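You operate a simulated robot arm through the tools that you are given. There is no shell and no other tool.

The job below is to be done with a simulated robot arm. You get a single attempt, and the scene is never put back.

TASK
Brush the crumbs off the light box, then light the orange block on it, knob on DAY.
Fine: white brush, back in its spot. Set down upright: white brush. What is to be rubbed or washed off counts as gone when no trace of it is left.

It is judged by the outcome, as a careful person would: the job done as asked, and still so three seconds after it is handed in. It fails if anything else is knocked over, pushed out of place, dropped, spilled or broken.

THE ROBOT
A 6-joint arm with a two-finger parallel gripper, fixed in place. Base frame: the origin is at the foot of the arm, x ahead of it, y to its left, z up; the work surface is at about z = 78. Lengths are in cm, angles in rad, forces in N, time in s.
With the tool pointing down near the work surface it reaches from about 26 to 64 cm from the base axis. Its first joint turns from -2.007 to 2.007 rad. Payload 3.43 kg.
The tool frame sits at the grasp point between the pads (the TCP): z along the fingers, y along the line on which they close. The tips reach 3.4 cm beyond it. The gripper opens to 12.8 cm. The fingers are 2.4 cm wide and 1.2 cm thick; the gripper's body (4.8 by 13 cm) begins 9.6 cm behind the TCP.
Orientation is that of the tool frame in the base frame, as a unit quaternion [x, y, z, w]. With the fingers straight down and closing along the base's y, the tool's x points along the base's -x, its y along +y and its z along -z.

THE INTERFACE
- The arm moves only by the tool nudge_tool. Its argument "targets" is a list of rows, each a list of 7 numbers: the opening, from 0 (shut) to 1 (fully open), then the shift along the tool's x, y, z in cm, then the turn, a rotation vector about the tool's x, y, z in rad. In form: [[fingers, dx, dy, dz, wx, wy, wz], ...]. A call has 1 to 20 rows; each row shifts and turns the commanded pose from where the row before left it, along the tool's axes as they then stand. Rows are played at 5 a second. More than 5 cm and 0.15 rad between two rows, or a gripper value outside its range, and nothing of the call is played. A pose out of reach is approached as far as the arm can. The call stops where the force on the tool passes 40 N (or 10 N more than at its start, if that is more) or the arm is blocked; 0.2 s more then pass. Each finger travels about 15.3 cm/s and halts on what it meets, pressing with about 40 N; the grip force reading is that of the motor and also rises with nothing between the fingers. The clock runs only during rows and for 0.2 s after the last one: add rows that do not move to give the fingers time. It gives the time, the measured TCP pose, the force on the tool (base axes), the opening and the grip force at its end, in the units of the frame above (readings bear some noise), with the torque about the TCP (base axes, N m) and any sound that the robot's microphone picked up.
- Cameras (640 x 400 px; columns grow to the right, rows downward): "scene" is fixed at [40, 65.13, 158.22]; the picture's right is [-0.87, 0.49, 0.00], its down [0.44, 0.79, -0.42] and it looks along [-0.21, -0.37, -0.91] (base axes); focal length 329 px, centre (320, 200). "wrist" rides on the gripper at [7.6, -1.1, -16] in the tool frame; the picture's right is [0.15, 0.99, 0.00], its down [-0.88, 0.13, -0.46] and it looks along [-0.45, 0.07, 0.89] (tool axes); focal length 234 px, centre (320, 200). There is no depth. A picture from a camera that has moved, and an enlarged one, comes with that camera's place and axes in the base frame and with its lens.
- grab_frame(camera): a new picture of that camera. The clock stands still meanwhile.
- move_column(by): slides the trunk up (or, below 0, down) by that many cm; the arm rides with it, the base frame stays. It gives what a move gives, with no picture.
- zoom(camera, box): a new picture of the part [left, top, right, bottom] of that camera's present view, enlarged. The clock stands still meanwhile.
- job_done(): hands the job in; it is judged then, once.

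Nothing tells you positions but the pictures and the camera data. Unless the task says otherwise, let go and move clear before handing in.

The tools are called after "Emit:" as a command line: name --pt "numbers of a row" for each row, then --argument value for the rest, lists and objects as JSON in quotes. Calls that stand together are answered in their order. nudge_tool: Moves the arm, as the interface text tells. Its arguments: {"type":"object","properties":{"targets":{"type":"array"}},"required":["targets"]} The other tools are called the same way: move_column (by) slides the trunk up or down; grab_frame (camera) takes a picture; zoom (camera, box) takes an enlarged picture of a part of a camera's view; job_done () hands the job in.

At the start:

```text
time_s: 0.0
tool_pos: [28.23, 32.27, 112.09]
tool_rot: [0.0, 1.0, 0.0, -0.001]
ft_force: [0.2, 0.9, 0.5]
torque: [0.0, 0.05, 0.01]
grip_width: 12.78
gripper_force: 0.1
trunk travel left (down, up): [-90.0, 9.0]
```

scene: 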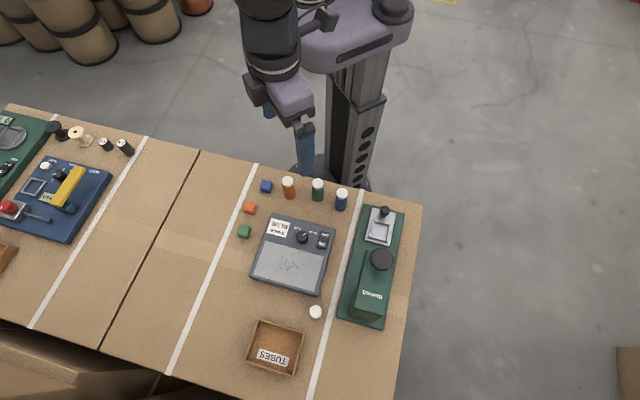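
wrist: 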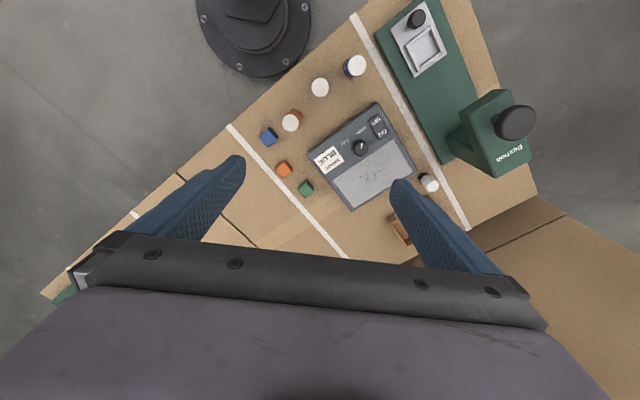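

I see a light box with crumbs on its panel, small cubes (orange, blue, green), bottles and a white brush-like item near the TUBES box. I'll enlarge the views before moving.

Emit:
zoom --camera "scene" --box '[230, 170, 350, 245]'

Emit:
zoom --camera "scene" --box '[235, 205, 345, 300]'

Emit:
zoom --camera "scene" --box '[230, 285, 350, 385]'

Emit:
zoom --camera "scene" --box '[0, 110, 150, 250]'

Emit:
zoom --camera "wrist" --box '[240, 40, 460, 220]'

```text
5.33 times, centred on (290, 208) of scene
camera zoom: at [40.0, 65.13, 158.22], right [-0.87, 0.49, 0.0], down [0.44, 0.79, -0.42], along [-0.21, -0.37, -0.91], focal length 1753 px, centre (480, 160)
```

zoom: 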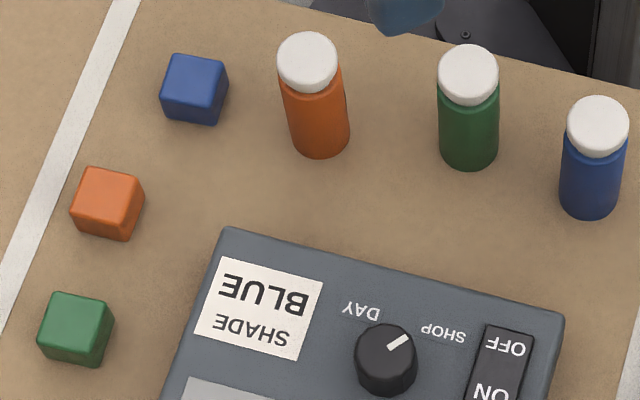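

```text
4.21 times, centred on (290, 252) of scene
camera zoom: at [40.0, 65.13, 158.22], right [-0.87, 0.49, 0.0], down [0.44, 0.79, -0.42], along [-0.21, -0.37, -0.91], focal length 1384 px, centre (446, -21)
```

zoom: 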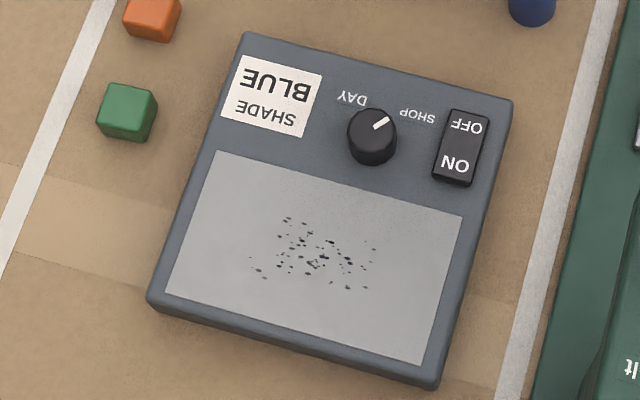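

```text
4.00 times, centred on (290, 335) of scene
camera zoom: at [40.0, 65.13, 158.22], right [-0.87, 0.49, 0.0], down [0.44, 0.79, -0.42], along [-0.21, -0.37, -0.91], focal length 1315 px, centre (440, -340)
```

zoom: 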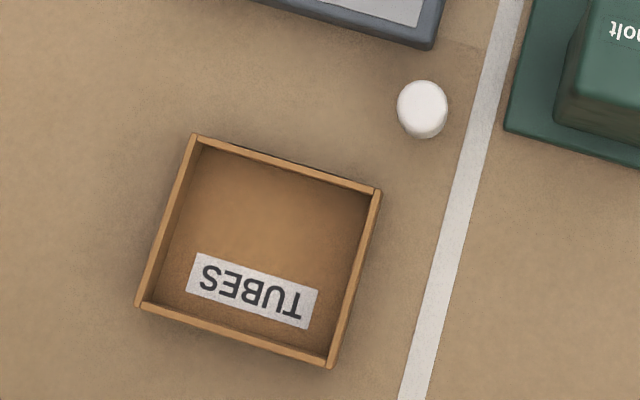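

```text
2.86 times, centred on (75, 180) of scene
camera zoom: at [40.0, 65.13, 158.22], right [-0.87, 0.49, 0.0], down [0.44, 0.79, -0.42], along [-0.21, -0.37, -0.91], focal length 939 px, centre (1020, 257)
```

zoom: 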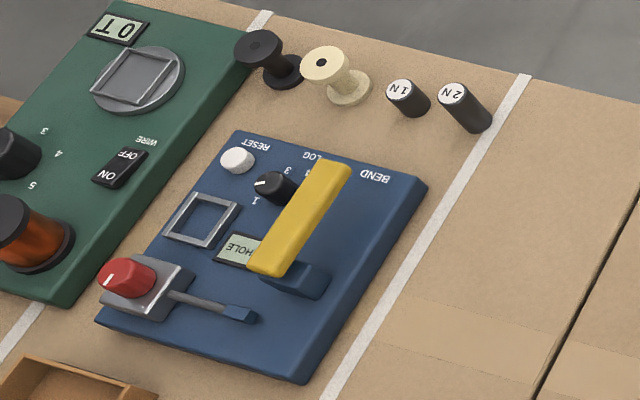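

```text
2.22 times, centred on (350, 130) of wrist
camera zoom: at [20.67, 31.23, 128.06], right [-0.15, 0.99, 0.0], down [0.88, 0.13, 0.46], along [0.45, 0.07, -0.89], focal length 520 px, centre (253, 356)
```

zoom: 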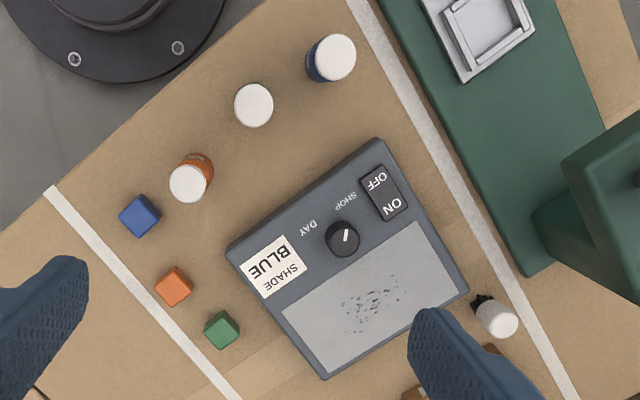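

The box sits about 60 cm out with its controls toward me. The white brush stands near (36.5, 57.4), at the edge of reach. I'll turn the tool to face outward and move toward the brush for a closer look.

Emit:
nudge_tool --pt "1 0 0 0 0 0 -0.14" --pt "1 0 0 0 0 0 -0.14" --pt "1 0 0 0 0 0 -0.14" --pt "1 0 0 0 0 0 -0.14" --pt "1 0 0 0 0 0 -0.14" --pt "1 0 0 0 0 0 -0.14" --pt "1 0 0 0 0 0 -0.16"

```text
refused: row 7 steps farther than a row can; nothing moved
```

The call was refused because one turn was too large, so nothing moved. I'll repeat it with smaller steps.

Emit:
nudge_tool --pt "1 0 0 0 0 0 -0.14" --pt "1 0 0 0 0 0 -0.14" --pt "1 0 0 0 0 0 -0.14" --pt "1 0 0 0 0 0 -0.14" --pt "1 0 0 0 0 0 -0.14" --pt "1 0 0 0 0 0 -0.14" --pt "1 0 0 0 0 0 -0.14" --pt "1 0 0 0 0 0 0"

Emit:
grab_frame --camera "wrist"

```text
time_s: 1.8
tool_pos: [28.14, 32.3, 112.04]
tool_rot: [-0.471, 0.882, 0.0, 0.0]
ft_force: [-0.4, -0.3, -0.3]
torque: [0.01, 0.02, -0.01]
grip_width: 12.79
gripper_force: 0.1
trunk travel left (down, up): [-90.0, 9.0]
```

```text
taken
camera wrist: at [24.95, 25.47, 128.1], right [-0.9, 0.43, 0.0], down [0.38, 0.8, 0.46], along [0.19, 0.41, -0.89], focal length 234 px, centre (320, 200)
```

wrist: 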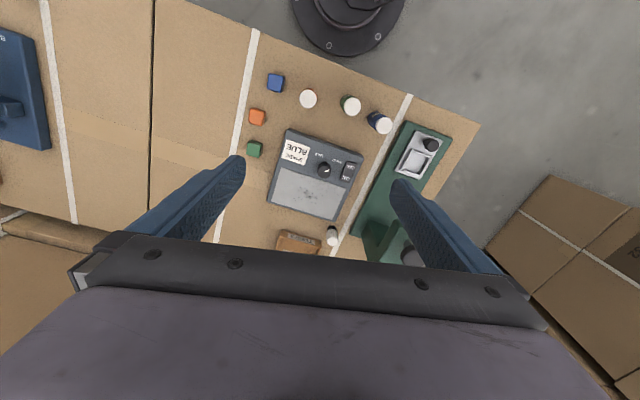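

The brush is visible just past the box, partly hidden by the gripper. I'll move outward to see it and to test the reach.

Emit:
nudge_tool --pt "1 -4 0 0 0 0 0" --pt "1 -4 0 0 0 0 0" --pt "1 -4 0 0 0 0 0" --pt "1 -4 0 0 0 0 0" --pt "1 -4 0 0 0 0 0" --pt "1 0 0 0 0 0 0"

Emit:
grab_frame --camera "wrist"

Emit:
grab_frame --camera "scene"

```text
time_s: 3.2
tool_pos: [38.69, 48.18, 112.16]
tool_rot: [-0.47, 0.883, 0.0, 0.0]
ft_force: [0.4, 0.2, 0.0]
torque: [0.02, -0.02, 0.01]
grip_width: 12.8
gripper_force: 0.1
out of reach, approached as far as the arm can: row 5
trunk travel left (down, up): [-90.0, 9.0]
```

```text
taken
camera wrist: at [35.43, 41.26, 128.16], right [-0.9, 0.43, 0.0], down [0.38, 0.8, 0.46], along [0.2, 0.41, -0.89], focal length 234 px, centre (320, 200)
```

wrist: 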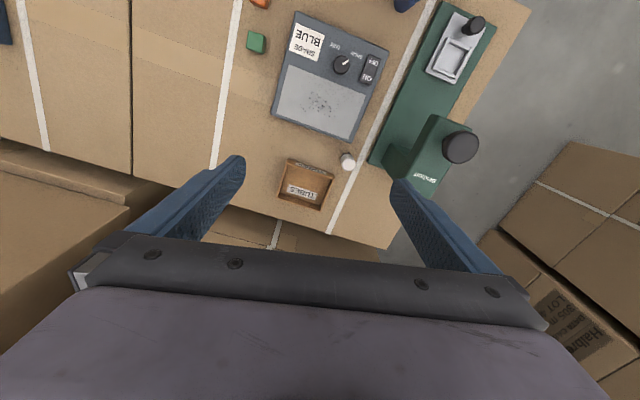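

```text
taken
```

scene: 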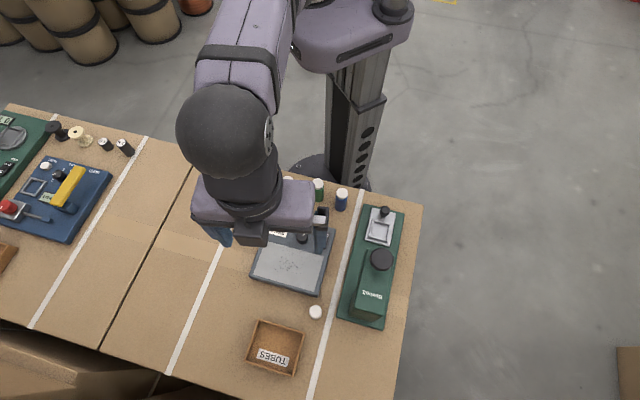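

The tool reached about 62 cm at this height pointing down, so the brush will need an outward tilt. I'll zoom on the brush, the controls and the machine first.

Emit:
zoom --camera "wrist" --box '[310, 130, 390, 180]'

Emit:
zoom --camera "wrist" --box '[270, 0, 400, 145]'

Emit:
zoom --camera "wrist" --box '[360, 80, 500, 200]'

```text
8.00 times, centred on (350, 155) of wrist
camera zoom: at [35.43, 41.26, 128.16], right [-0.9, 0.43, 0.0], down [0.38, 0.8, 0.46], along [0.2, 0.41, -0.89], focal length 1873 px, centre (80, 560)
```

zoom: 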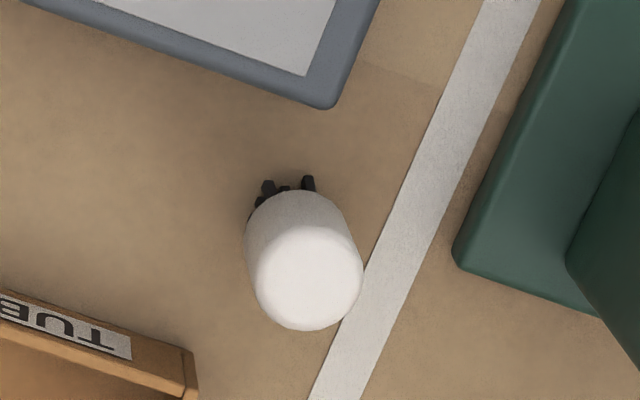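

```text
2.76 times, centred on (335, 72) of wrist
camera zoom: at [35.43, 41.26, 128.16], right [-0.9, 0.43, 0.0], down [0.38, 0.8, 0.46], along [0.2, 0.41, -0.89], focal length 646 px, centre (279, 552)
```

zoom: 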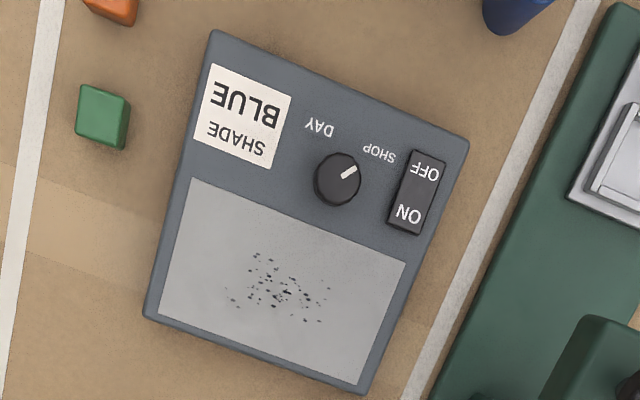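

```text
3.33 times, centred on (430, 140) of wrist
camera zoom: at [35.43, 41.26, 128.16], right [-0.9, 0.43, 0.0], down [0.38, 0.8, 0.46], along [0.2, 0.41, -0.89], focal length 781 px, centre (-47, 400)
```

zoom: 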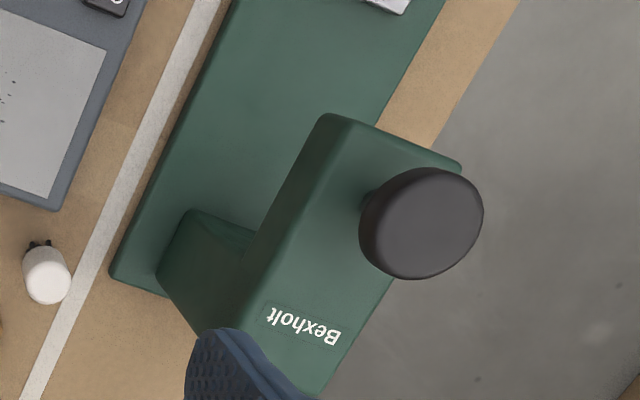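

The brush is a white cylinder about 2.9 cm thick and 5 cm tall, standing near (36.7, 57.5), and the tall Bexholt housing is close to its left. I'll test how the reach changes when the hand is lower.

Emit:
nudge_tool --pt "1 0 0 4 0 0 0" --pt "1 0 0 4 0 0 0" --pt "1 0 0 4 0 0 0" --pt "1 -3 0 0 0 0 0" --pt "1 -3 0 0 0 0 0" --pt "1 0 0 0 0 0 0"

```text
time_s: 4.6
tool_pos: [40.04, 49.88, 99.95]
tool_rot: [-0.47, 0.883, 0.0, 0.0]
ft_force: [0.1, -0.3, -0.3]
torque: [0.01, 0.01, 0.0]
grip_width: 12.81
gripper_force: 0.1
out of reach, approached as far as the arm can: row 4, 5
trunk travel left (down, up): [-90.0, 9.0]
```

Pointing down, the reach tops out near 64 cm, so I'll use a tilt of about 0.4 rad with the heading turned to keep the gripper body clear of the Bexholt housing. I'll do the turn and tilt now, well above everything.

Emit:
nudge_tool --pt "0.6 2 0 0 0 0 -0.128" --pt "0.5 0 0 0 0 0 -0.128" --pt "0.5 0 0 0 0 0 -0.128" --pt "0.5 0 0 0 0 -0.1 0" --pt "0.5 0 0 0 0 -0.1 0" --pt "0.5 0 0 0 0 -0.1 0" --pt "0.5 0 0 0 0 -0.1 0" --pt "0.5 0 0 0 0 0 0"

Emit:
grab_frame --camera "wrist"

```text
time_s: 6.4
tool_pos: [38.88, 47.95, 99.87]
tool_rot: [-0.618, 0.76, 0.126, 0.155]
ft_force: [-0.1, -0.2, 0.0]
torque: [-0.01, 0.04, 0.01]
grip_width: 6.4
gripper_force: 0.1
trunk travel left (down, up): [-90.0, 9.0]
```

```text
taken
camera wrist: at [37.25, 34.93, 111.73], right [-1.0, 0.07, -0.06], down [0.0, 0.65, 0.76], along [0.09, 0.76, -0.64], focal length 234 px, centre (320, 200)
```

wrist: 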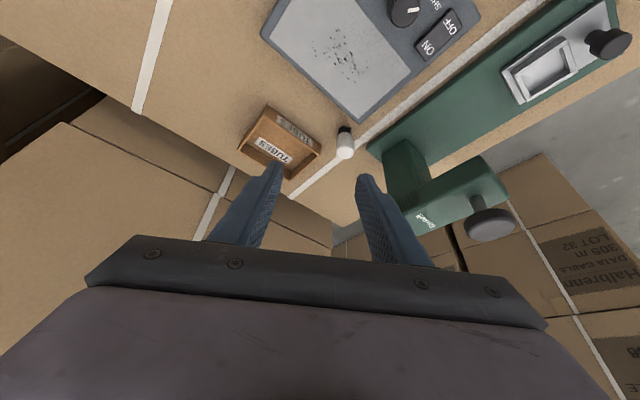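

The brush is clearly visible now with its dark bristles at the bottom. I'll zoom in to locate it and the neighbouring objects.

Emit:
zoom --camera "wrist" --box '[305, 110, 385, 170]'

Emit:
zoom --camera "wrist" --box '[230, 90, 530, 250]'

Emit:
zoom --camera "wrist" --box '[370, 0, 490, 70]'

```text
6.67 times, centred on (345, 140) of wrist
camera zoom: at [37.25, 34.93, 111.73], right [-1.0, 0.07, -0.06], down [0.0, 0.65, 0.76], along [0.09, 0.76, -0.64], focal length 1561 px, centre (153, 600)
```

zoom: 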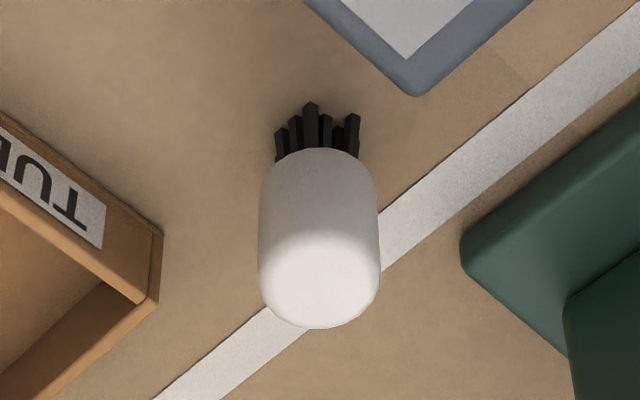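

```text
2.13 times, centred on (380, 170) of wrist
camera zoom: at [37.25, 34.93, 111.73], right [-1.0, 0.07, -0.06], down [0.0, 0.65, 0.76], along [0.09, 0.76, -0.64], focal length 500 px, centre (192, 264)
```

zoom: 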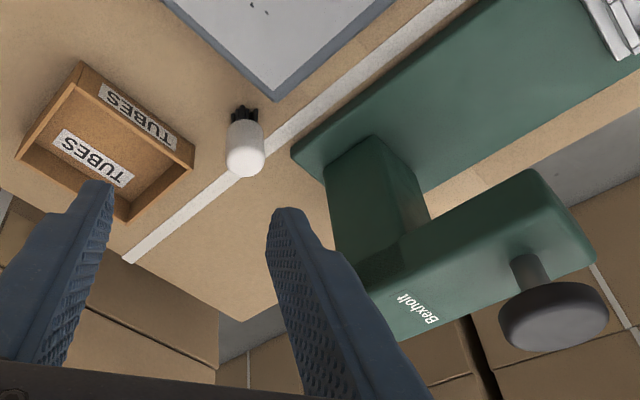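

```text
5.33 times, centred on (430, 35) of wrist
camera zoom: at [37.25, 34.93, 111.73], right [-1.0, 0.07, -0.06], down [0.0, 0.65, 0.76], along [0.09, 0.76, -0.64], focal length 1249 px, centre (-267, 1080)
```

zoom: 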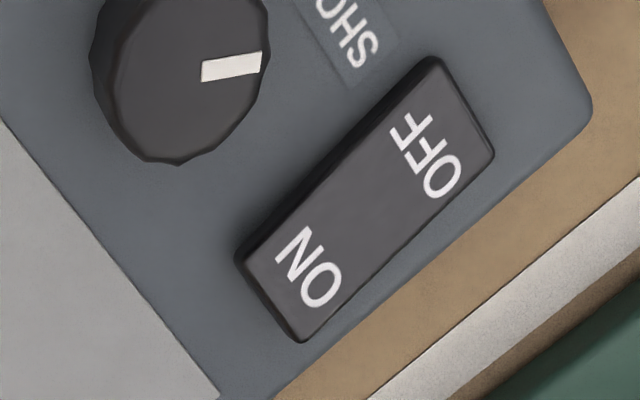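

Brush centre works out to about (36.6, 57.4): bristles from z 78 to 80.2 and the cap up to 83.2. I'll check the clearance to the Bexholt housing from the scene camera before going down.

Emit:
zoom --camera "scene" --box '[220, 190, 420, 340]'

```text
2.67 times, centred on (320, 265) of scene
camera zoom: at [40.0, 65.13, 158.22], right [-0.87, 0.49, 0.0], down [0.44, 0.79, -0.42], along [-0.21, -0.37, -0.91], focal length 877 px, centre (320, 27)
```

zoom: 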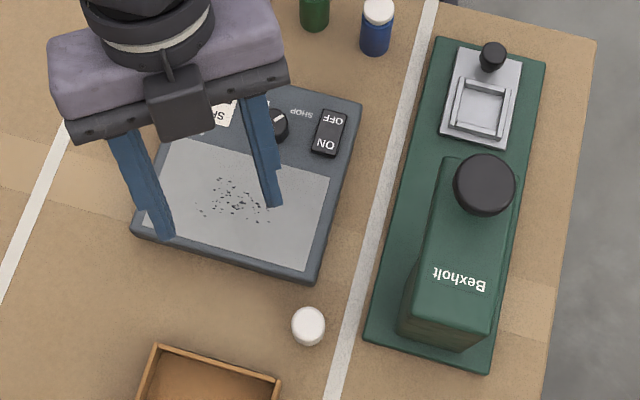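

The housing face is about 7 cm from the brush, which leaves roughly 3 cm for the gripper body at this heading. I'll move to a hover back along the tool axis from the brush.

Emit:
nudge_tool --pt "0.42 -0.5 2.08 2.5 0 0 0" --pt "0.38 -0.5 2.08 2.5 0 0 0" --pt "0.38 0 0 2.12 0 0 0" --pt "0.38 0 0 0 0 0 0"

Emit:
grab_frame --camera "wrist"

Emit:
zoom --camera "scene" --box '[220, 190, 420, 340]'

```text
time_s: 7.4
tool_pos: [35.51, 52.46, 93.69]
tool_rot: [-0.618, 0.761, 0.125, 0.155]
ft_force: [0.3, 0.3, -0.3]
torque: [-0.05, -0.01, 0.0]
grip_width: 4.88
gripper_force: 0.1
trunk travel left (down, up): [-90.0, 9.0]
```

```text
taken
camera wrist: at [33.99, 39.38, 105.51], right [-1.0, 0.07, -0.06], down [0.0, 0.65, 0.76], along [0.09, 0.76, -0.64], focal length 234 px, centre (320, 200)
```

wrist: 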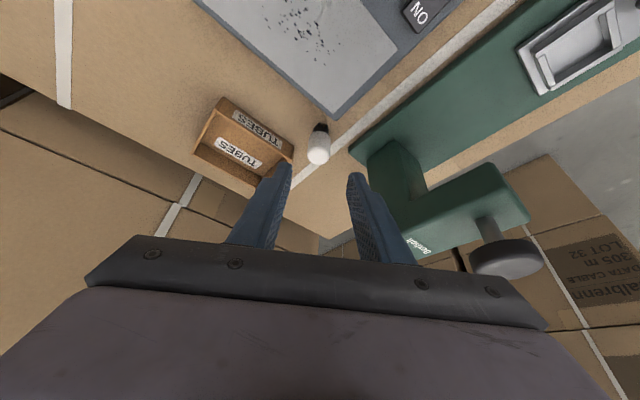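

```text
2.67 times, centred on (320, 265) of scene
camera zoom: at [40.0, 65.13, 158.22], right [-0.87, 0.49, 0.0], down [0.44, 0.79, -0.42], along [-0.21, -0.37, -0.91], focal length 877 px, centre (320, 27)
```

zoom: 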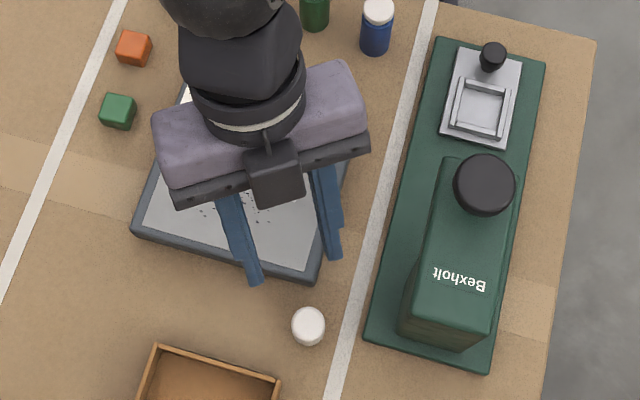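

The fingers point toward the brush with good clearance. I'll zoom once more to refine its centre.

Emit:
zoom --camera "wrist" --box '[260, 100, 380, 190]'

```text
4.44 times, centred on (320, 145) of wrist
camera zoom: at [33.99, 39.38, 105.51], right [-1.0, 0.07, -0.06], down [0.0, 0.65, 0.76], along [0.09, 0.76, -0.64], focal length 1041 px, centre (320, 444)
```

zoom: 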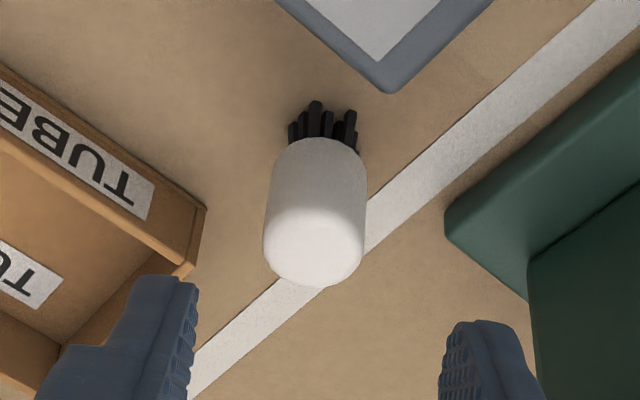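

The brush sits on the tool's axis. I'll advance 8 cm along the tool axis and check before the last bit.

Emit:
nudge_tool --pt "0.38 0 0 3 0 0 0" --pt "0.38 0 0 3 0 0 0" --pt "0.38 0 0 2 0 0 0" --pt "0.38 0 0 0 0 0 0"

Emit:
zoom --camera "wrist" --box '[230, 90, 410, 240]'

Emit:
zoom --camera "scene" --box '[260, 240, 380, 340]'

```text
time_s: 8.4
tool_pos: [36.28, 55.63, 86.49]
tool_rot: [-0.617, 0.761, 0.126, 0.156]
ft_force: [0.4, -0.5, 1.3]
torque: [0.04, -0.03, 0.02]
grip_width: 4.85
gripper_force: 0.0
trunk travel left (down, up): [-90.0, 9.0]
```

```text
2.67 times, centred on (320, 165) of wrist
camera zoom: at [34.7, 42.51, 98.2], right [-1.0, 0.07, -0.06], down [0.0, 0.65, 0.76], along [0.09, 0.76, -0.64], focal length 624 px, centre (320, 293)
```

zoom: 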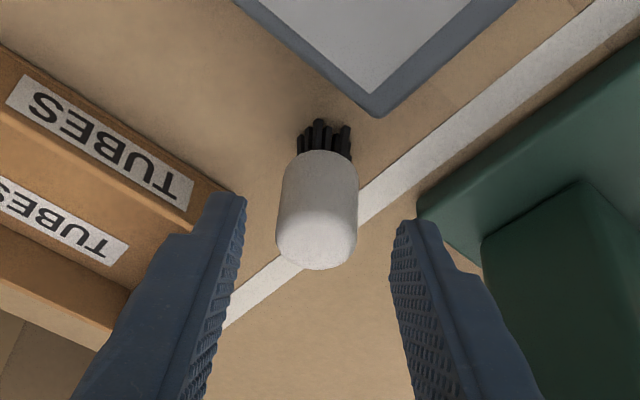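

```text
4.00 times, centred on (320, 290) of scene
camera zoom: at [40.0, 65.13, 158.22], right [-0.87, 0.49, 0.0], down [0.44, 0.79, -0.42], along [-0.21, -0.37, -0.91], focal length 1315 px, centre (320, -160)
```

zoom: 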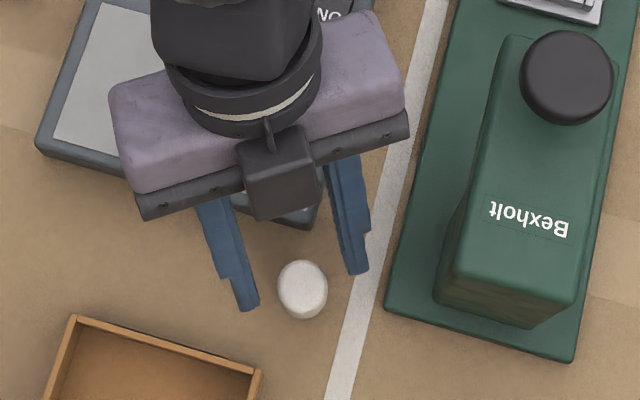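

The fingers straddle the brush evenly. I'll advance the last 3 cm and close gently.

Emit:
nudge_tool --pt "0.38 0.09 0.02 1.5 0 0 0" --pt "0.38 0.09 0.02 1.5 0 0 0" --pt "0.3 0 0 0 0 0 0" --pt "0.25 0 0 0 0 0 0"

Emit:
zoom --camera "wrist" --box '[230, 90, 410, 240]'

Emit:
zoom --camera "scene" --box '[260, 240, 380, 340]'

```text
time_s: 9.4
tool_pos: [36.5, 56.55, 83.65]
tool_rot: [-0.617, 0.761, 0.124, 0.154]
ft_force: [0.2, -0.5, -0.5]
torque: [0.02, 0.0, -0.02]
grip_width: 3.2
gripper_force: 0.0
trunk travel left (down, up): [-90.0, 9.0]
```

```text
2.67 times, centred on (320, 165) of wrist
camera zoom: at [34.83, 43.47, 95.41], right [-1.0, 0.07, -0.06], down [0.0, 0.65, 0.76], along [0.09, 0.76, -0.64], focal length 624 px, centre (320, 293)
```

zoom: 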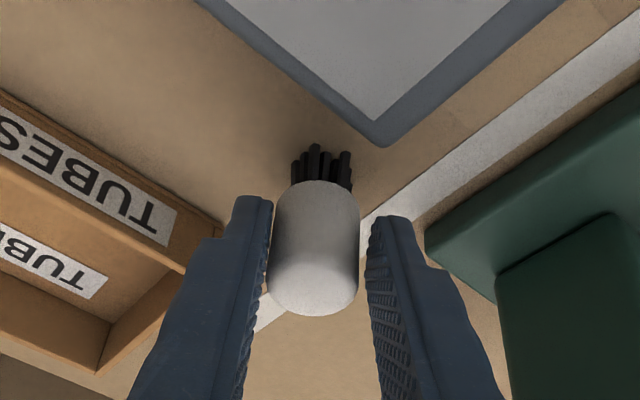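

```text
4.00 times, centred on (320, 290) of scene
camera zoom: at [40.0, 65.13, 158.22], right [-0.87, 0.49, 0.0], down [0.44, 0.79, -0.42], along [-0.21, -0.37, -0.91], focal length 1315 px, centre (320, -160)
```

zoom: 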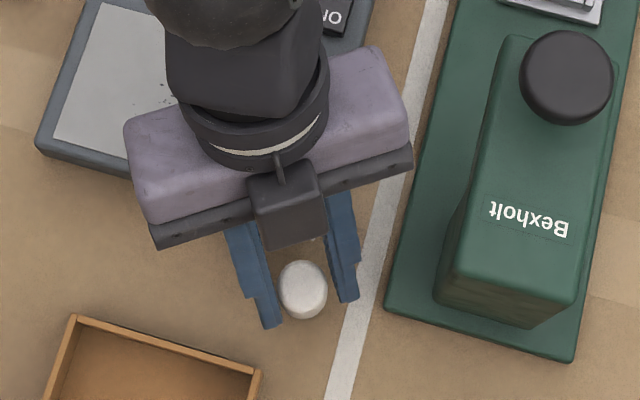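

The left finger is slightly nearer than the right, so I'll shift 0.1 cm and close on the cap.

Emit:
nudge_tool --pt "0.25 0 -0.11 0 0 0 0" --pt "0.23 0 0 0 0 0 0" --pt "0.21 0 0 0 0 0 0" --pt "0.15 0 0 0 0 0 0" --pt "0.1 0 0 0 0 0 0" --pt "0.1 0 0 0 0 0 0"

Emit:
zoom --camera "wrist" --box '[230, 90, 410, 240]'

Emit:
zoom --camera "scene" --box '[260, 240, 380, 340]'

```text
time_s: 10.8
tool_pos: [36.51, 56.49, 83.68]
tool_rot: [-0.617, 0.761, 0.125, 0.154]
ft_force: [-0.3, 0.2, 0.9]
torque: [0.02, -0.03, -0.02]
grip_width: 2.59
gripper_force: 40.0
trunk travel left (down, up): [-90.0, 9.0]
```

```text
2.67 times, centred on (320, 165) of wrist
camera zoom: at [34.88, 43.43, 95.39], right [-1.0, 0.07, -0.06], down [0.0, 0.65, 0.76], along [0.09, 0.76, -0.64], focal length 624 px, centre (320, 293)
```

zoom: 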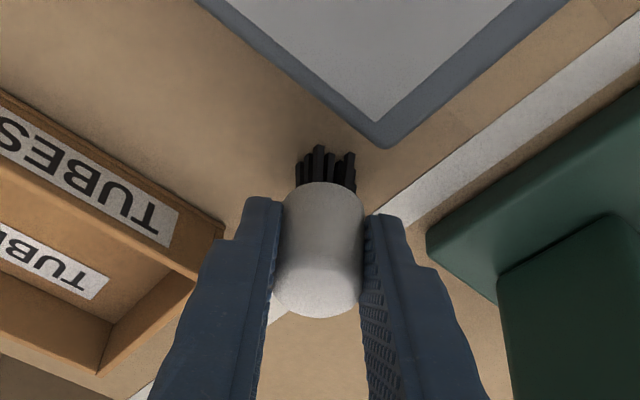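

```text
4.00 times, centred on (320, 290) of scene
camera zoom: at [40.0, 65.13, 158.22], right [-0.87, 0.49, 0.0], down [0.44, 0.79, -0.42], along [-0.21, -0.37, -0.91], focal length 1315 px, centre (320, -160)
```

zoom: 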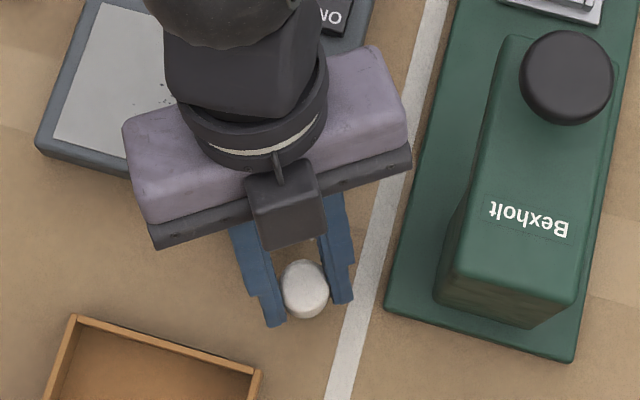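

The brush is gripped at 2.6 cm. I'll lift it straight up 6 cm and check that it hangs upright.

Emit:
nudge_tool --pt "0.1 -0.39 0 -0.92 0 0 0" --pt "0.1 -0.78 0 -1.84 0 0 0" --pt "0.1 -1.17 0 -2.76 0 0 0" --pt "0.1 0 0 0 0 0 0"

Emit:
zoom --camera "wrist" --box '[230, 60, 410, 220]'

Emit:
zoom --camera "scene" --box '[260, 240, 380, 340]'

```text
time_s: 11.8
tool_pos: [36.41, 56.49, 89.56]
tool_rot: [-0.617, 0.761, 0.125, 0.154]
ft_force: [-0.8, 0.1, 0.2]
torque: [-0.01, -0.01, -0.04]
grip_width: 1.31
gripper_force: 0.0
trunk travel left (down, up): [-90.0, 9.0]
```

```text
2.50 times, centred on (320, 140) of wrist
camera zoom: at [34.82, 43.41, 101.33], right [-1.0, 0.07, -0.06], down [0.0, 0.65, 0.76], along [0.09, 0.76, -0.64], focal length 585 px, centre (320, 350)
```

zoom: 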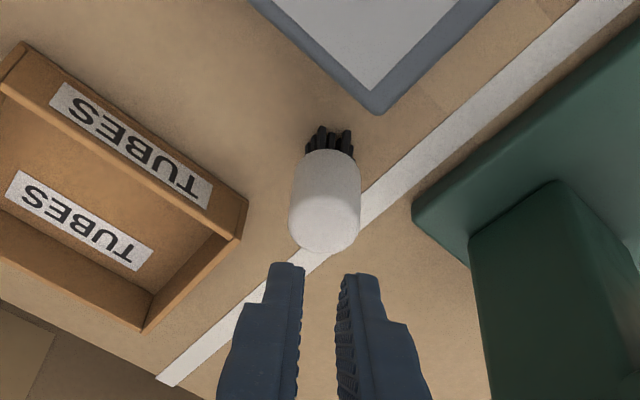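

```text
4.00 times, centred on (320, 290) of scene
camera zoom: at [40.0, 65.13, 158.22], right [-0.87, 0.49, 0.0], down [0.44, 0.79, -0.42], along [-0.21, -0.37, -0.91], focal length 1315 px, centre (320, -160)
```

zoom: 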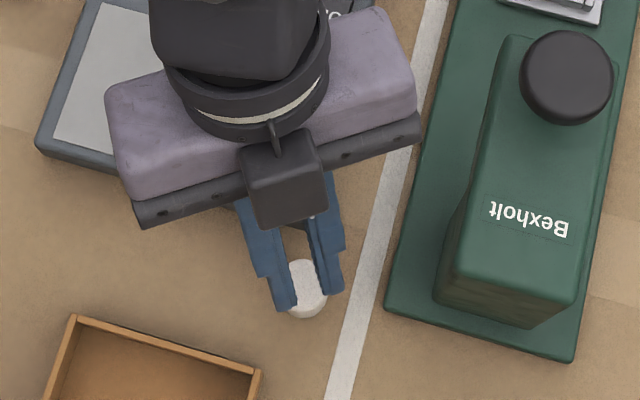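

The fingers slid off: the width fell to 1.3 cm and the brush is still standing on the table. I'll open and look closely at its state before trying a deeper grip.

Emit:
nudge_tool --pt "0.1 0.6 0 -1.5 0 0 0" --pt "0.3 0 0 0 0 0 0" --pt "0.3 0 0 0 0 0 0"

Emit:
zoom --camera "wrist" --box '[275, 90, 375, 160]'

Emit:
zoom --camera "scene" --box '[285, 285, 345, 335]'

```text
time_s: 12.6
tool_pos: [36.15, 55.49, 90.68]
tool_rot: [-0.617, 0.761, 0.125, 0.155]
ft_force: [-0.2, 0.4, 0.2]
torque: [-0.01, -0.01, 0.01]
grip_width: 3.82
gripper_force: 0.1
trunk travel left (down, up): [-90.0, 9.0]
```

```text
5.71 times, centred on (325, 125) of wrist
camera zoom: at [34.5, 42.33, 102.51], right [-1.0, 0.07, -0.06], down [0.0, 0.65, 0.76], along [0.09, 0.76, -0.64], focal length 1338 px, centre (291, 629)
```

zoom: 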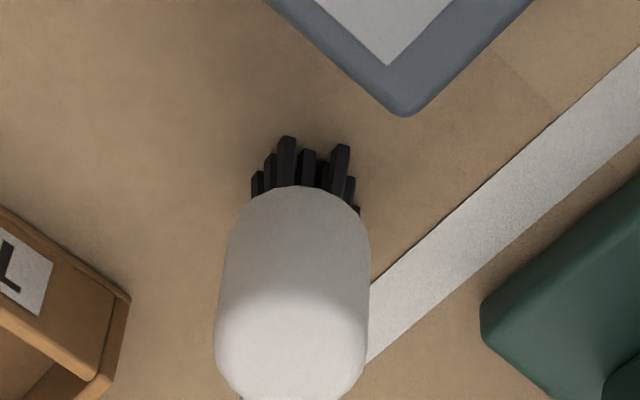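

```text
8.00 times, centred on (315, 310) of scene
camera zoom: at [40.0, 65.13, 158.22], right [-0.87, 0.49, 0.0], down [0.44, 0.79, -0.42], along [-0.21, -0.37, -0.91], focal length 2630 px, centre (360, -680)
```

zoom: 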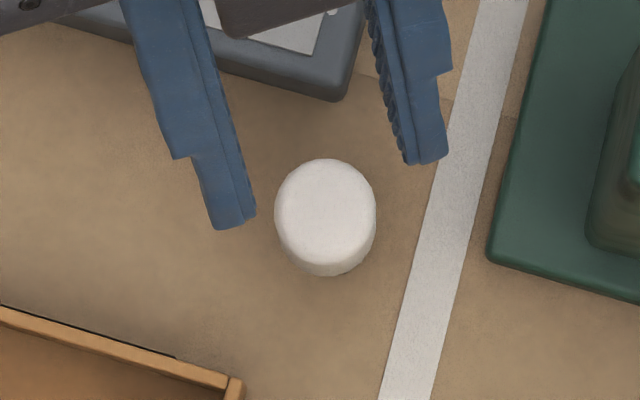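

The brush is upright and within about 1 mm of its spot. I'll go back down with a deeper grip so the pad centres, not the tips, hold the cap.

Emit:
nudge_tool --pt "0.3 1.7 0.03 0 0 0 0" --pt "0.3 0 0.02 2.5 0 0 0" --pt "0.3 0 0 2.5 0 0 0" --pt "0.3 0 0 1.5 0 0 0" --pt "0.3 0 0 0 0 0 0"

Emit:
zoom --camera "wrist" --box '[250, 110, 390, 220]'

Emit:
zoom --camera "scene" --box '[285, 285, 345, 335]'

```text
time_s: 13.8
tool_pos: [36.16, 56.26, 84.14]
tool_rot: [-0.618, 0.761, 0.124, 0.154]
ft_force: [-0.5, -1.0, 0.3]
torque: [-0.02, 0.02, -0.03]
grip_width: 3.84
gripper_force: 0.0
trunk travel left (down, up): [-90.0, 9.0]
```

```text
3.64 times, centred on (320, 165) of wrist
camera zoom: at [34.65, 43.22, 95.86], right [-1.0, 0.07, -0.06], down [0.0, 0.65, 0.76], along [0.09, 0.76, -0.64], focal length 852 px, centre (320, 327)
```

zoom: 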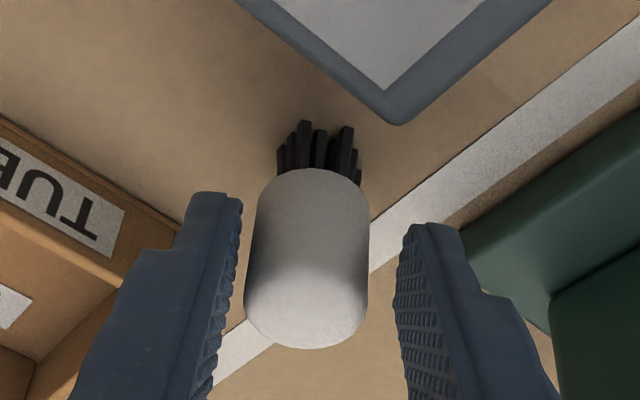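

```text
8.00 times, centred on (315, 310) of scene
camera zoom: at [40.0, 65.13, 158.22], right [-0.87, 0.49, 0.0], down [0.44, 0.79, -0.42], along [-0.21, -0.37, -0.91], focal length 2630 px, centre (360, -680)
```

zoom: 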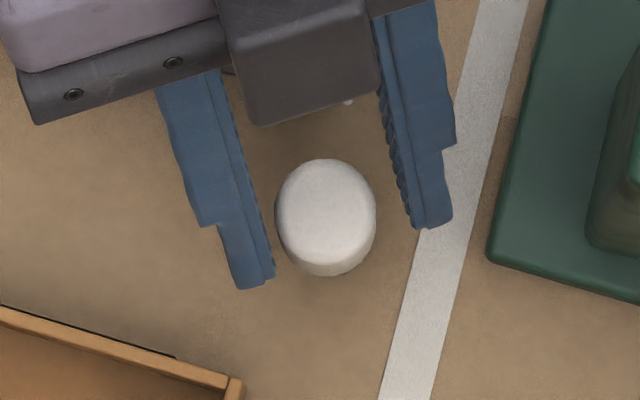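

The brush is about 0.2 cm left of the finger midline. I'll correct that and go 2.2 cm deeper, then check again.

Emit:
nudge_tool --pt "0.3 -0.08 -0.18 0.5 0 0 0" --pt "0.3 -0.08 0 0.9 0 0 0" --pt "0.3 0 0 0.75 0 0 0" --pt "0.27 0 0 0 0 0 0"

Emit:
zoom --camera "wrist" --box '[250, 110, 390, 220]'

Emit:
zoom --camera "scene" --box '[285, 285, 345, 335]'

```text
time_s: 14.8
tool_pos: [36.81, 57.2, 82.1]
tool_rot: [-0.617, 0.761, 0.125, 0.154]
ft_force: [0.4, 0.4, 0.2]
torque: [0.04, -0.02, -0.03]
grip_width: 3.45
gripper_force: 0.1
trunk travel left (down, up): [-90.0, 9.0]
```

```text
3.64 times, centred on (320, 165) of wrist
camera zoom: at [35.11, 44.1, 93.94], right [-1.0, 0.07, -0.06], down [0.0, 0.65, 0.76], along [0.09, 0.76, -0.64], focal length 852 px, centre (320, 327)
```

zoom: 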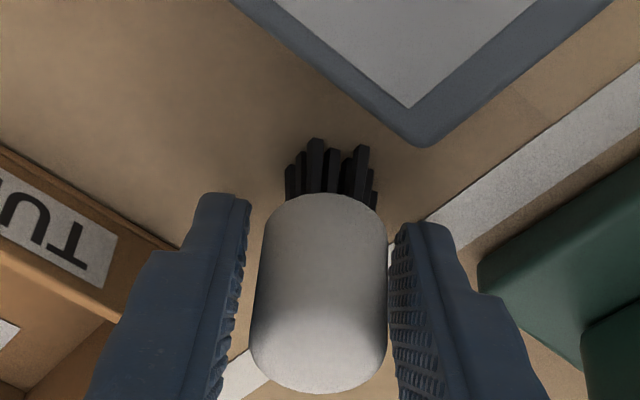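

```text
8.00 times, centred on (315, 310) of scene
camera zoom: at [40.0, 65.13, 158.22], right [-0.87, 0.49, 0.0], down [0.44, 0.79, -0.42], along [-0.21, -0.37, -0.91], focal length 2630 px, centre (360, -680)
```

zoom: 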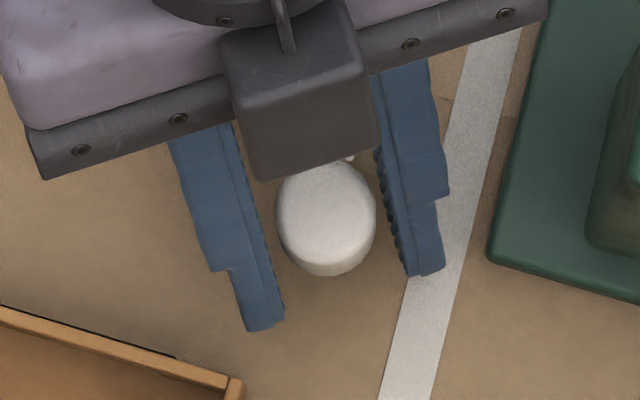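

Now the right finger is a bit closer, so I'll shift back 0.15 cm and close slowly.

Emit:
nudge_tool --pt "0.27 0 0.15 0 0 0 0" --pt "0.25 0 0 0 0 0 0" --pt "0.23 0 0 0 0 0 0" --pt "0.21 0 0 0 0 0 0" --pt "0.15 0 0 0 0 0 0" --pt "0.05 0 0 0 0 0 0" --pt "0.0 0 0 0 0 0 0" --pt "0.0 0 0 0 0 0 0"

Emit:
zoom --camera "wrist" --box '[250, 110, 390, 220]'

Emit:
zoom --camera "scene" --box '[285, 285, 345, 335]'

```text
time_s: 16.6
tool_pos: [36.62, 57.23, 82.19]
tool_rot: [-0.618, 0.761, 0.125, 0.154]
ft_force: [0.4, 0.3, -0.9]
torque: [0.03, 0.04, 0.02]
grip_width: 2.67
gripper_force: 40.3
trunk travel left (down, up): [-90.0, 9.0]
```

```text
3.64 times, centred on (320, 165) of wrist
camera zoom: at [34.95, 44.11, 93.92], right [-1.0, 0.07, -0.06], down [0.0, 0.65, 0.76], along [0.09, 0.76, -0.64], focal length 852 px, centre (320, 327)
```

zoom: 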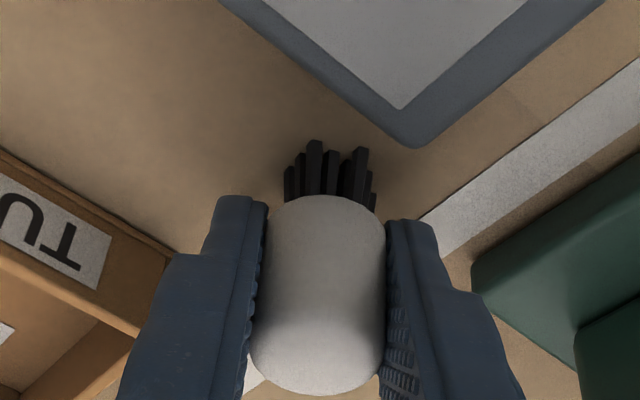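

```text
8.00 times, centred on (315, 310) of scene
camera zoom: at [40.0, 65.13, 158.22], right [-0.87, 0.49, 0.0], down [0.44, 0.79, -0.42], along [-0.21, -0.37, -0.91], focal length 2630 px, centre (360, -680)
```

zoom: 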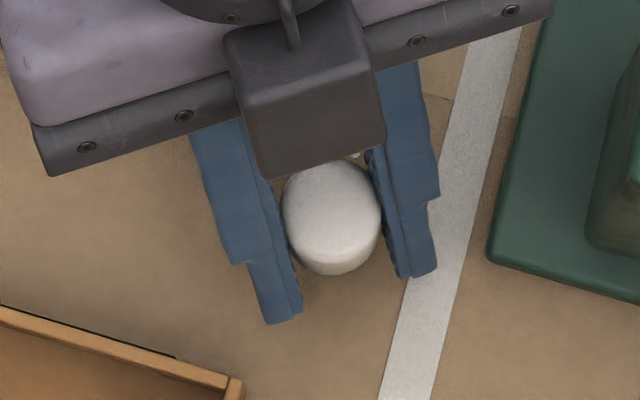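

The grip is now 2.67 cm at the pad centres. I'll lift just 1 cm slowly and check that it holds.

Emit:
nudge_tool --pt "0.0 -0.1 0 -0.23 0 0 0" --pt "0.0 -0.1 0 -0.23 0 0 0" --pt "0.0 -0.2 0 -0.46 0 0 0" --pt "0.0 0 0 0 0 0 0"

Emit:
zoom --camera "wrist" --box '[250, 110, 390, 220]'

```text
time_s: 17.6
tool_pos: [36.62, 57.3, 83.12]
tool_rot: [-0.618, 0.761, 0.125, 0.154]
ft_force: [-0.1, -0.3, -1.0]
torque: [-0.02, 0.01, -0.01]
grip_width: 2.66
gripper_force: 40.3
trunk travel left (down, up): [-90.0, 9.0]
```

```text
3.64 times, centred on (320, 165) of wrist
camera zoom: at [35.03, 44.21, 94.92], right [-1.0, 0.07, -0.06], down [0.0, 0.65, 0.76], along [0.09, 0.76, -0.64], focal length 852 px, centre (320, 327)
```

zoom: 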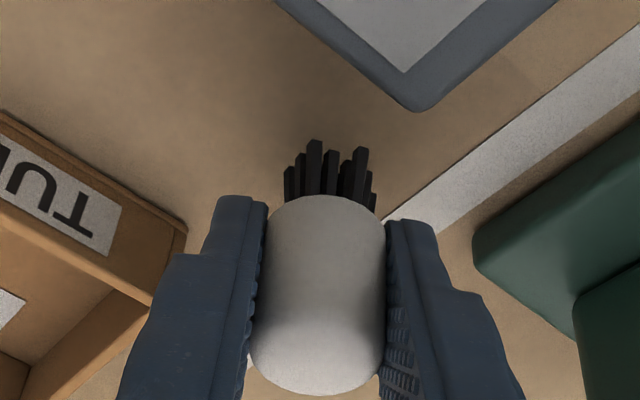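

The brush rises with the fingers this time. I'll lift 6 cm more and carry it over the panel.

Emit:
nudge_tool --pt "0.0 -0.4 0 -0.92 0 0 0" --pt "0.0 -0.6 0 -1.38 0 0 0" --pt "0.0 -0.8 0 -1.84 0 0 0" --pt "0.0 -0.6 0 -1.38 0 0 0" --pt "0.0 0 0 0 0 0 0"

Emit:
grab_frame --camera "wrist"

Emit:
zoom --camera "scene" --box '[260, 240, 380, 340]'

```text
time_s: 18.8
tool_pos: [36.79, 57.4, 89.11]
tool_rot: [-0.617, 0.761, 0.125, 0.154]
ft_force: [-0.3, 0.4, -1.2]
torque: [-0.04, 0.01, -0.01]
grip_width: 2.64
gripper_force: 39.8
trunk travel left (down, up): [-90.0, 9.0]
```

```text
taken
camera wrist: at [35.15, 44.26, 100.91], right [-1.0, 0.07, -0.06], down [0.0, 0.65, 0.76], along [0.09, 0.76, -0.64], focal length 234 px, centre (320, 200)
```

wrist: 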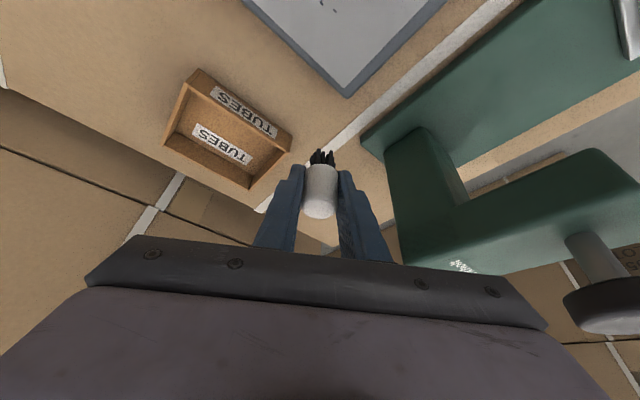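

```text
4.00 times, centred on (320, 290) of scene
camera zoom: at [40.0, 65.13, 158.22], right [-0.87, 0.49, 0.0], down [0.44, 0.79, -0.42], along [-0.21, -0.37, -0.91], focal length 1315 px, centre (320, -160)
```

zoom: 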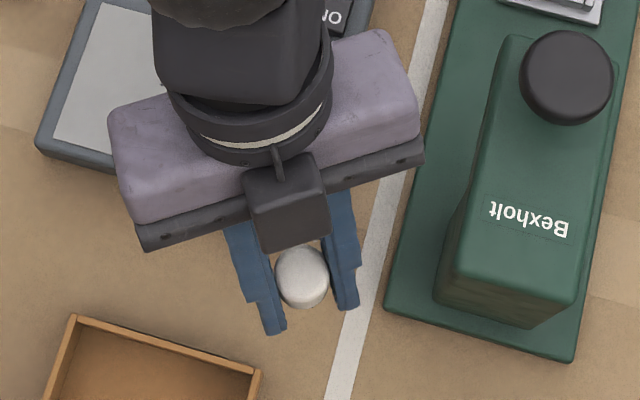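

The brush is held firmly. Now I'll carry it horizontally over the middle of the crumbs, still well above the panel.

Emit:
nudge_tool --pt "0.0 1.5 -0.4 -0.6 0 0 0" --pt "0.0 2.8 -0.76 -1.19 0 0 0" --pt "0.0 2.8 -0.76 -1.19 0 0 0" --pt "0.0 2.6 -0.73 -1.19 0 0 0" --pt "0.0 1.5 -0.4 -0.6 0 0 0" --pt "0.0 0 0 0 0 0 0"

Emit:
grab_frame --camera "wrist"

Emit:
zoom --camera "scene" --box '[235, 200, 345, 300]'

```text
time_s: 20.2
tool_pos: [37.24, 44.65, 89.22]
tool_rot: [-0.617, 0.761, 0.125, 0.154]
ft_force: [-0.2, 0.4, -0.2]
torque: [0.02, 0.0, 0.01]
grip_width: 2.64
gripper_force: 39.7
trunk travel left (down, up): [-90.0, 9.0]
```

```text
taken
camera wrist: at [35.61, 31.54, 100.97], right [-1.0, 0.07, -0.06], down [0.0, 0.65, 0.76], along [0.09, 0.76, -0.64], focal length 234 px, centre (320, 200)
```

wrist: 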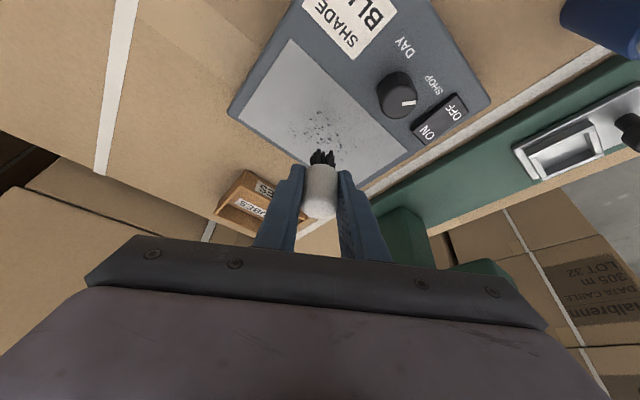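

```text
4.00 times, centred on (290, 250) of scene
camera zoom: at [40.0, 65.13, 158.22], right [-0.87, 0.49, 0.0], down [0.44, 0.79, -0.42], along [-0.21, -0.37, -0.91], focal length 1315 px, centre (440, 0)
```

zoom: 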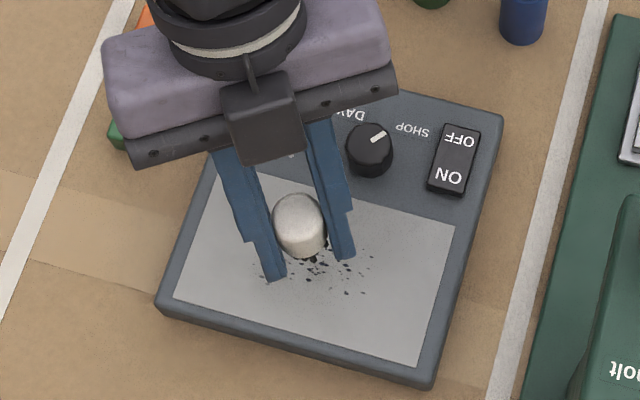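

The brush is above the crumbs. I'll zoom to map where every crumb lies before lowering.

Emit:
zoom --camera "wrist" --box '[230, 30, 430, 190]'

```text
2.50 times, centred on (330, 110) of wrist
camera zoom: at [35.61, 31.54, 100.97], right [-1.0, 0.07, -0.06], down [0.0, 0.65, 0.76], along [0.09, 0.76, -0.64], focal length 585 px, centre (295, 425)
```

zoom: 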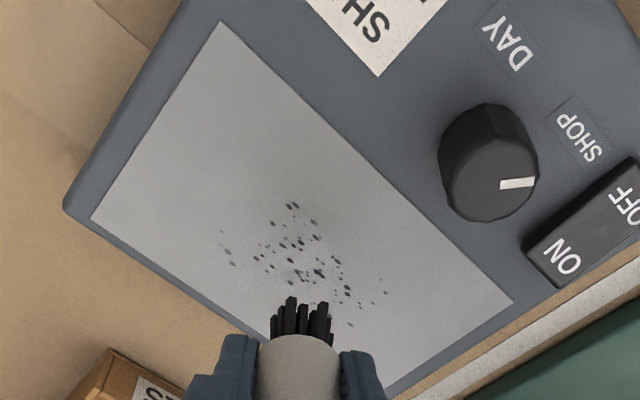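

The crumbs span about 7.5 by 4.5 cm around the panel centre. I'll move to one corner of the area and lower until the bristles are about 1 cm above the panel.

Emit:
nudge_tool --pt "0.0 1.77 -1.75 -0.75 0 0 0" --pt "0.0 1.77 -1.75 -0.75 0 0 0" --pt "0.0 0.78 0 1.84 0 0 0" --pt "0.0 0.74 0 1.75 0 0 0" --pt "0.0 0 0 0 0 0 0"

Emit:
zoom --camera "wrist" --box '[230, 60, 430, 220]'

Emit:
zoom --camera "scene" --box '[235, 200, 345, 300]'

```text
time_s: 21.4
tool_pos: [39.77, 40.13, 85.21]
tool_rot: [-0.618, 0.761, 0.125, 0.154]
ft_force: [-1.1, 0.4, -0.7]
torque: [-0.01, 0.0, 0.0]
grip_width: 2.65
gripper_force: 40.1
trunk travel left (down, up): [-90.0, 9.0]
```

```text
2.50 times, centred on (330, 140) of wrist
camera zoom: at [38.15, 27.04, 97.07], right [-1.0, 0.07, -0.06], down [0.0, 0.65, 0.76], along [0.09, 0.76, -0.64], focal length 585 px, centre (295, 350)
```

zoom: 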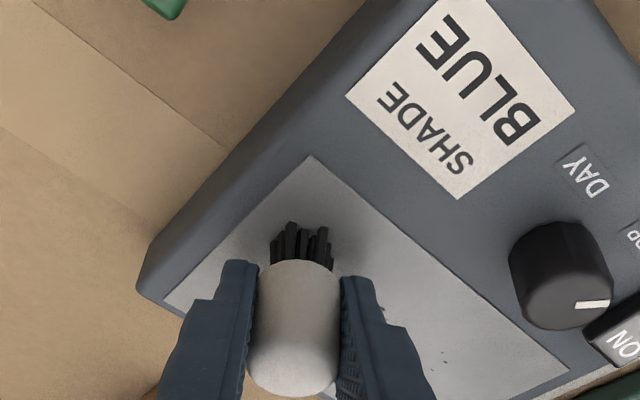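

```text
4.00 times, centred on (290, 250) of scene
camera zoom: at [40.0, 65.13, 158.22], right [-0.87, 0.49, 0.0], down [0.44, 0.79, -0.42], along [-0.21, -0.37, -0.91], focal length 1315 px, centre (440, 0)
```

zoom: 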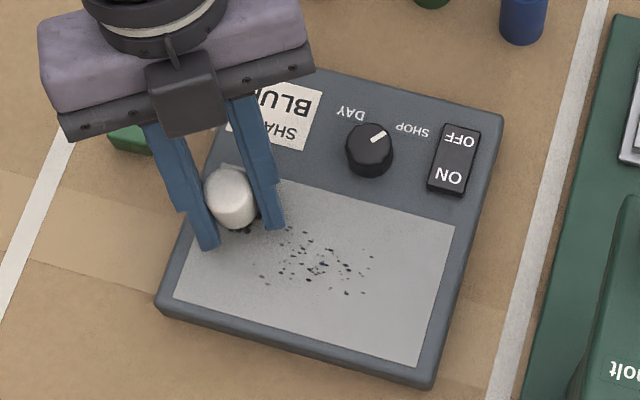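

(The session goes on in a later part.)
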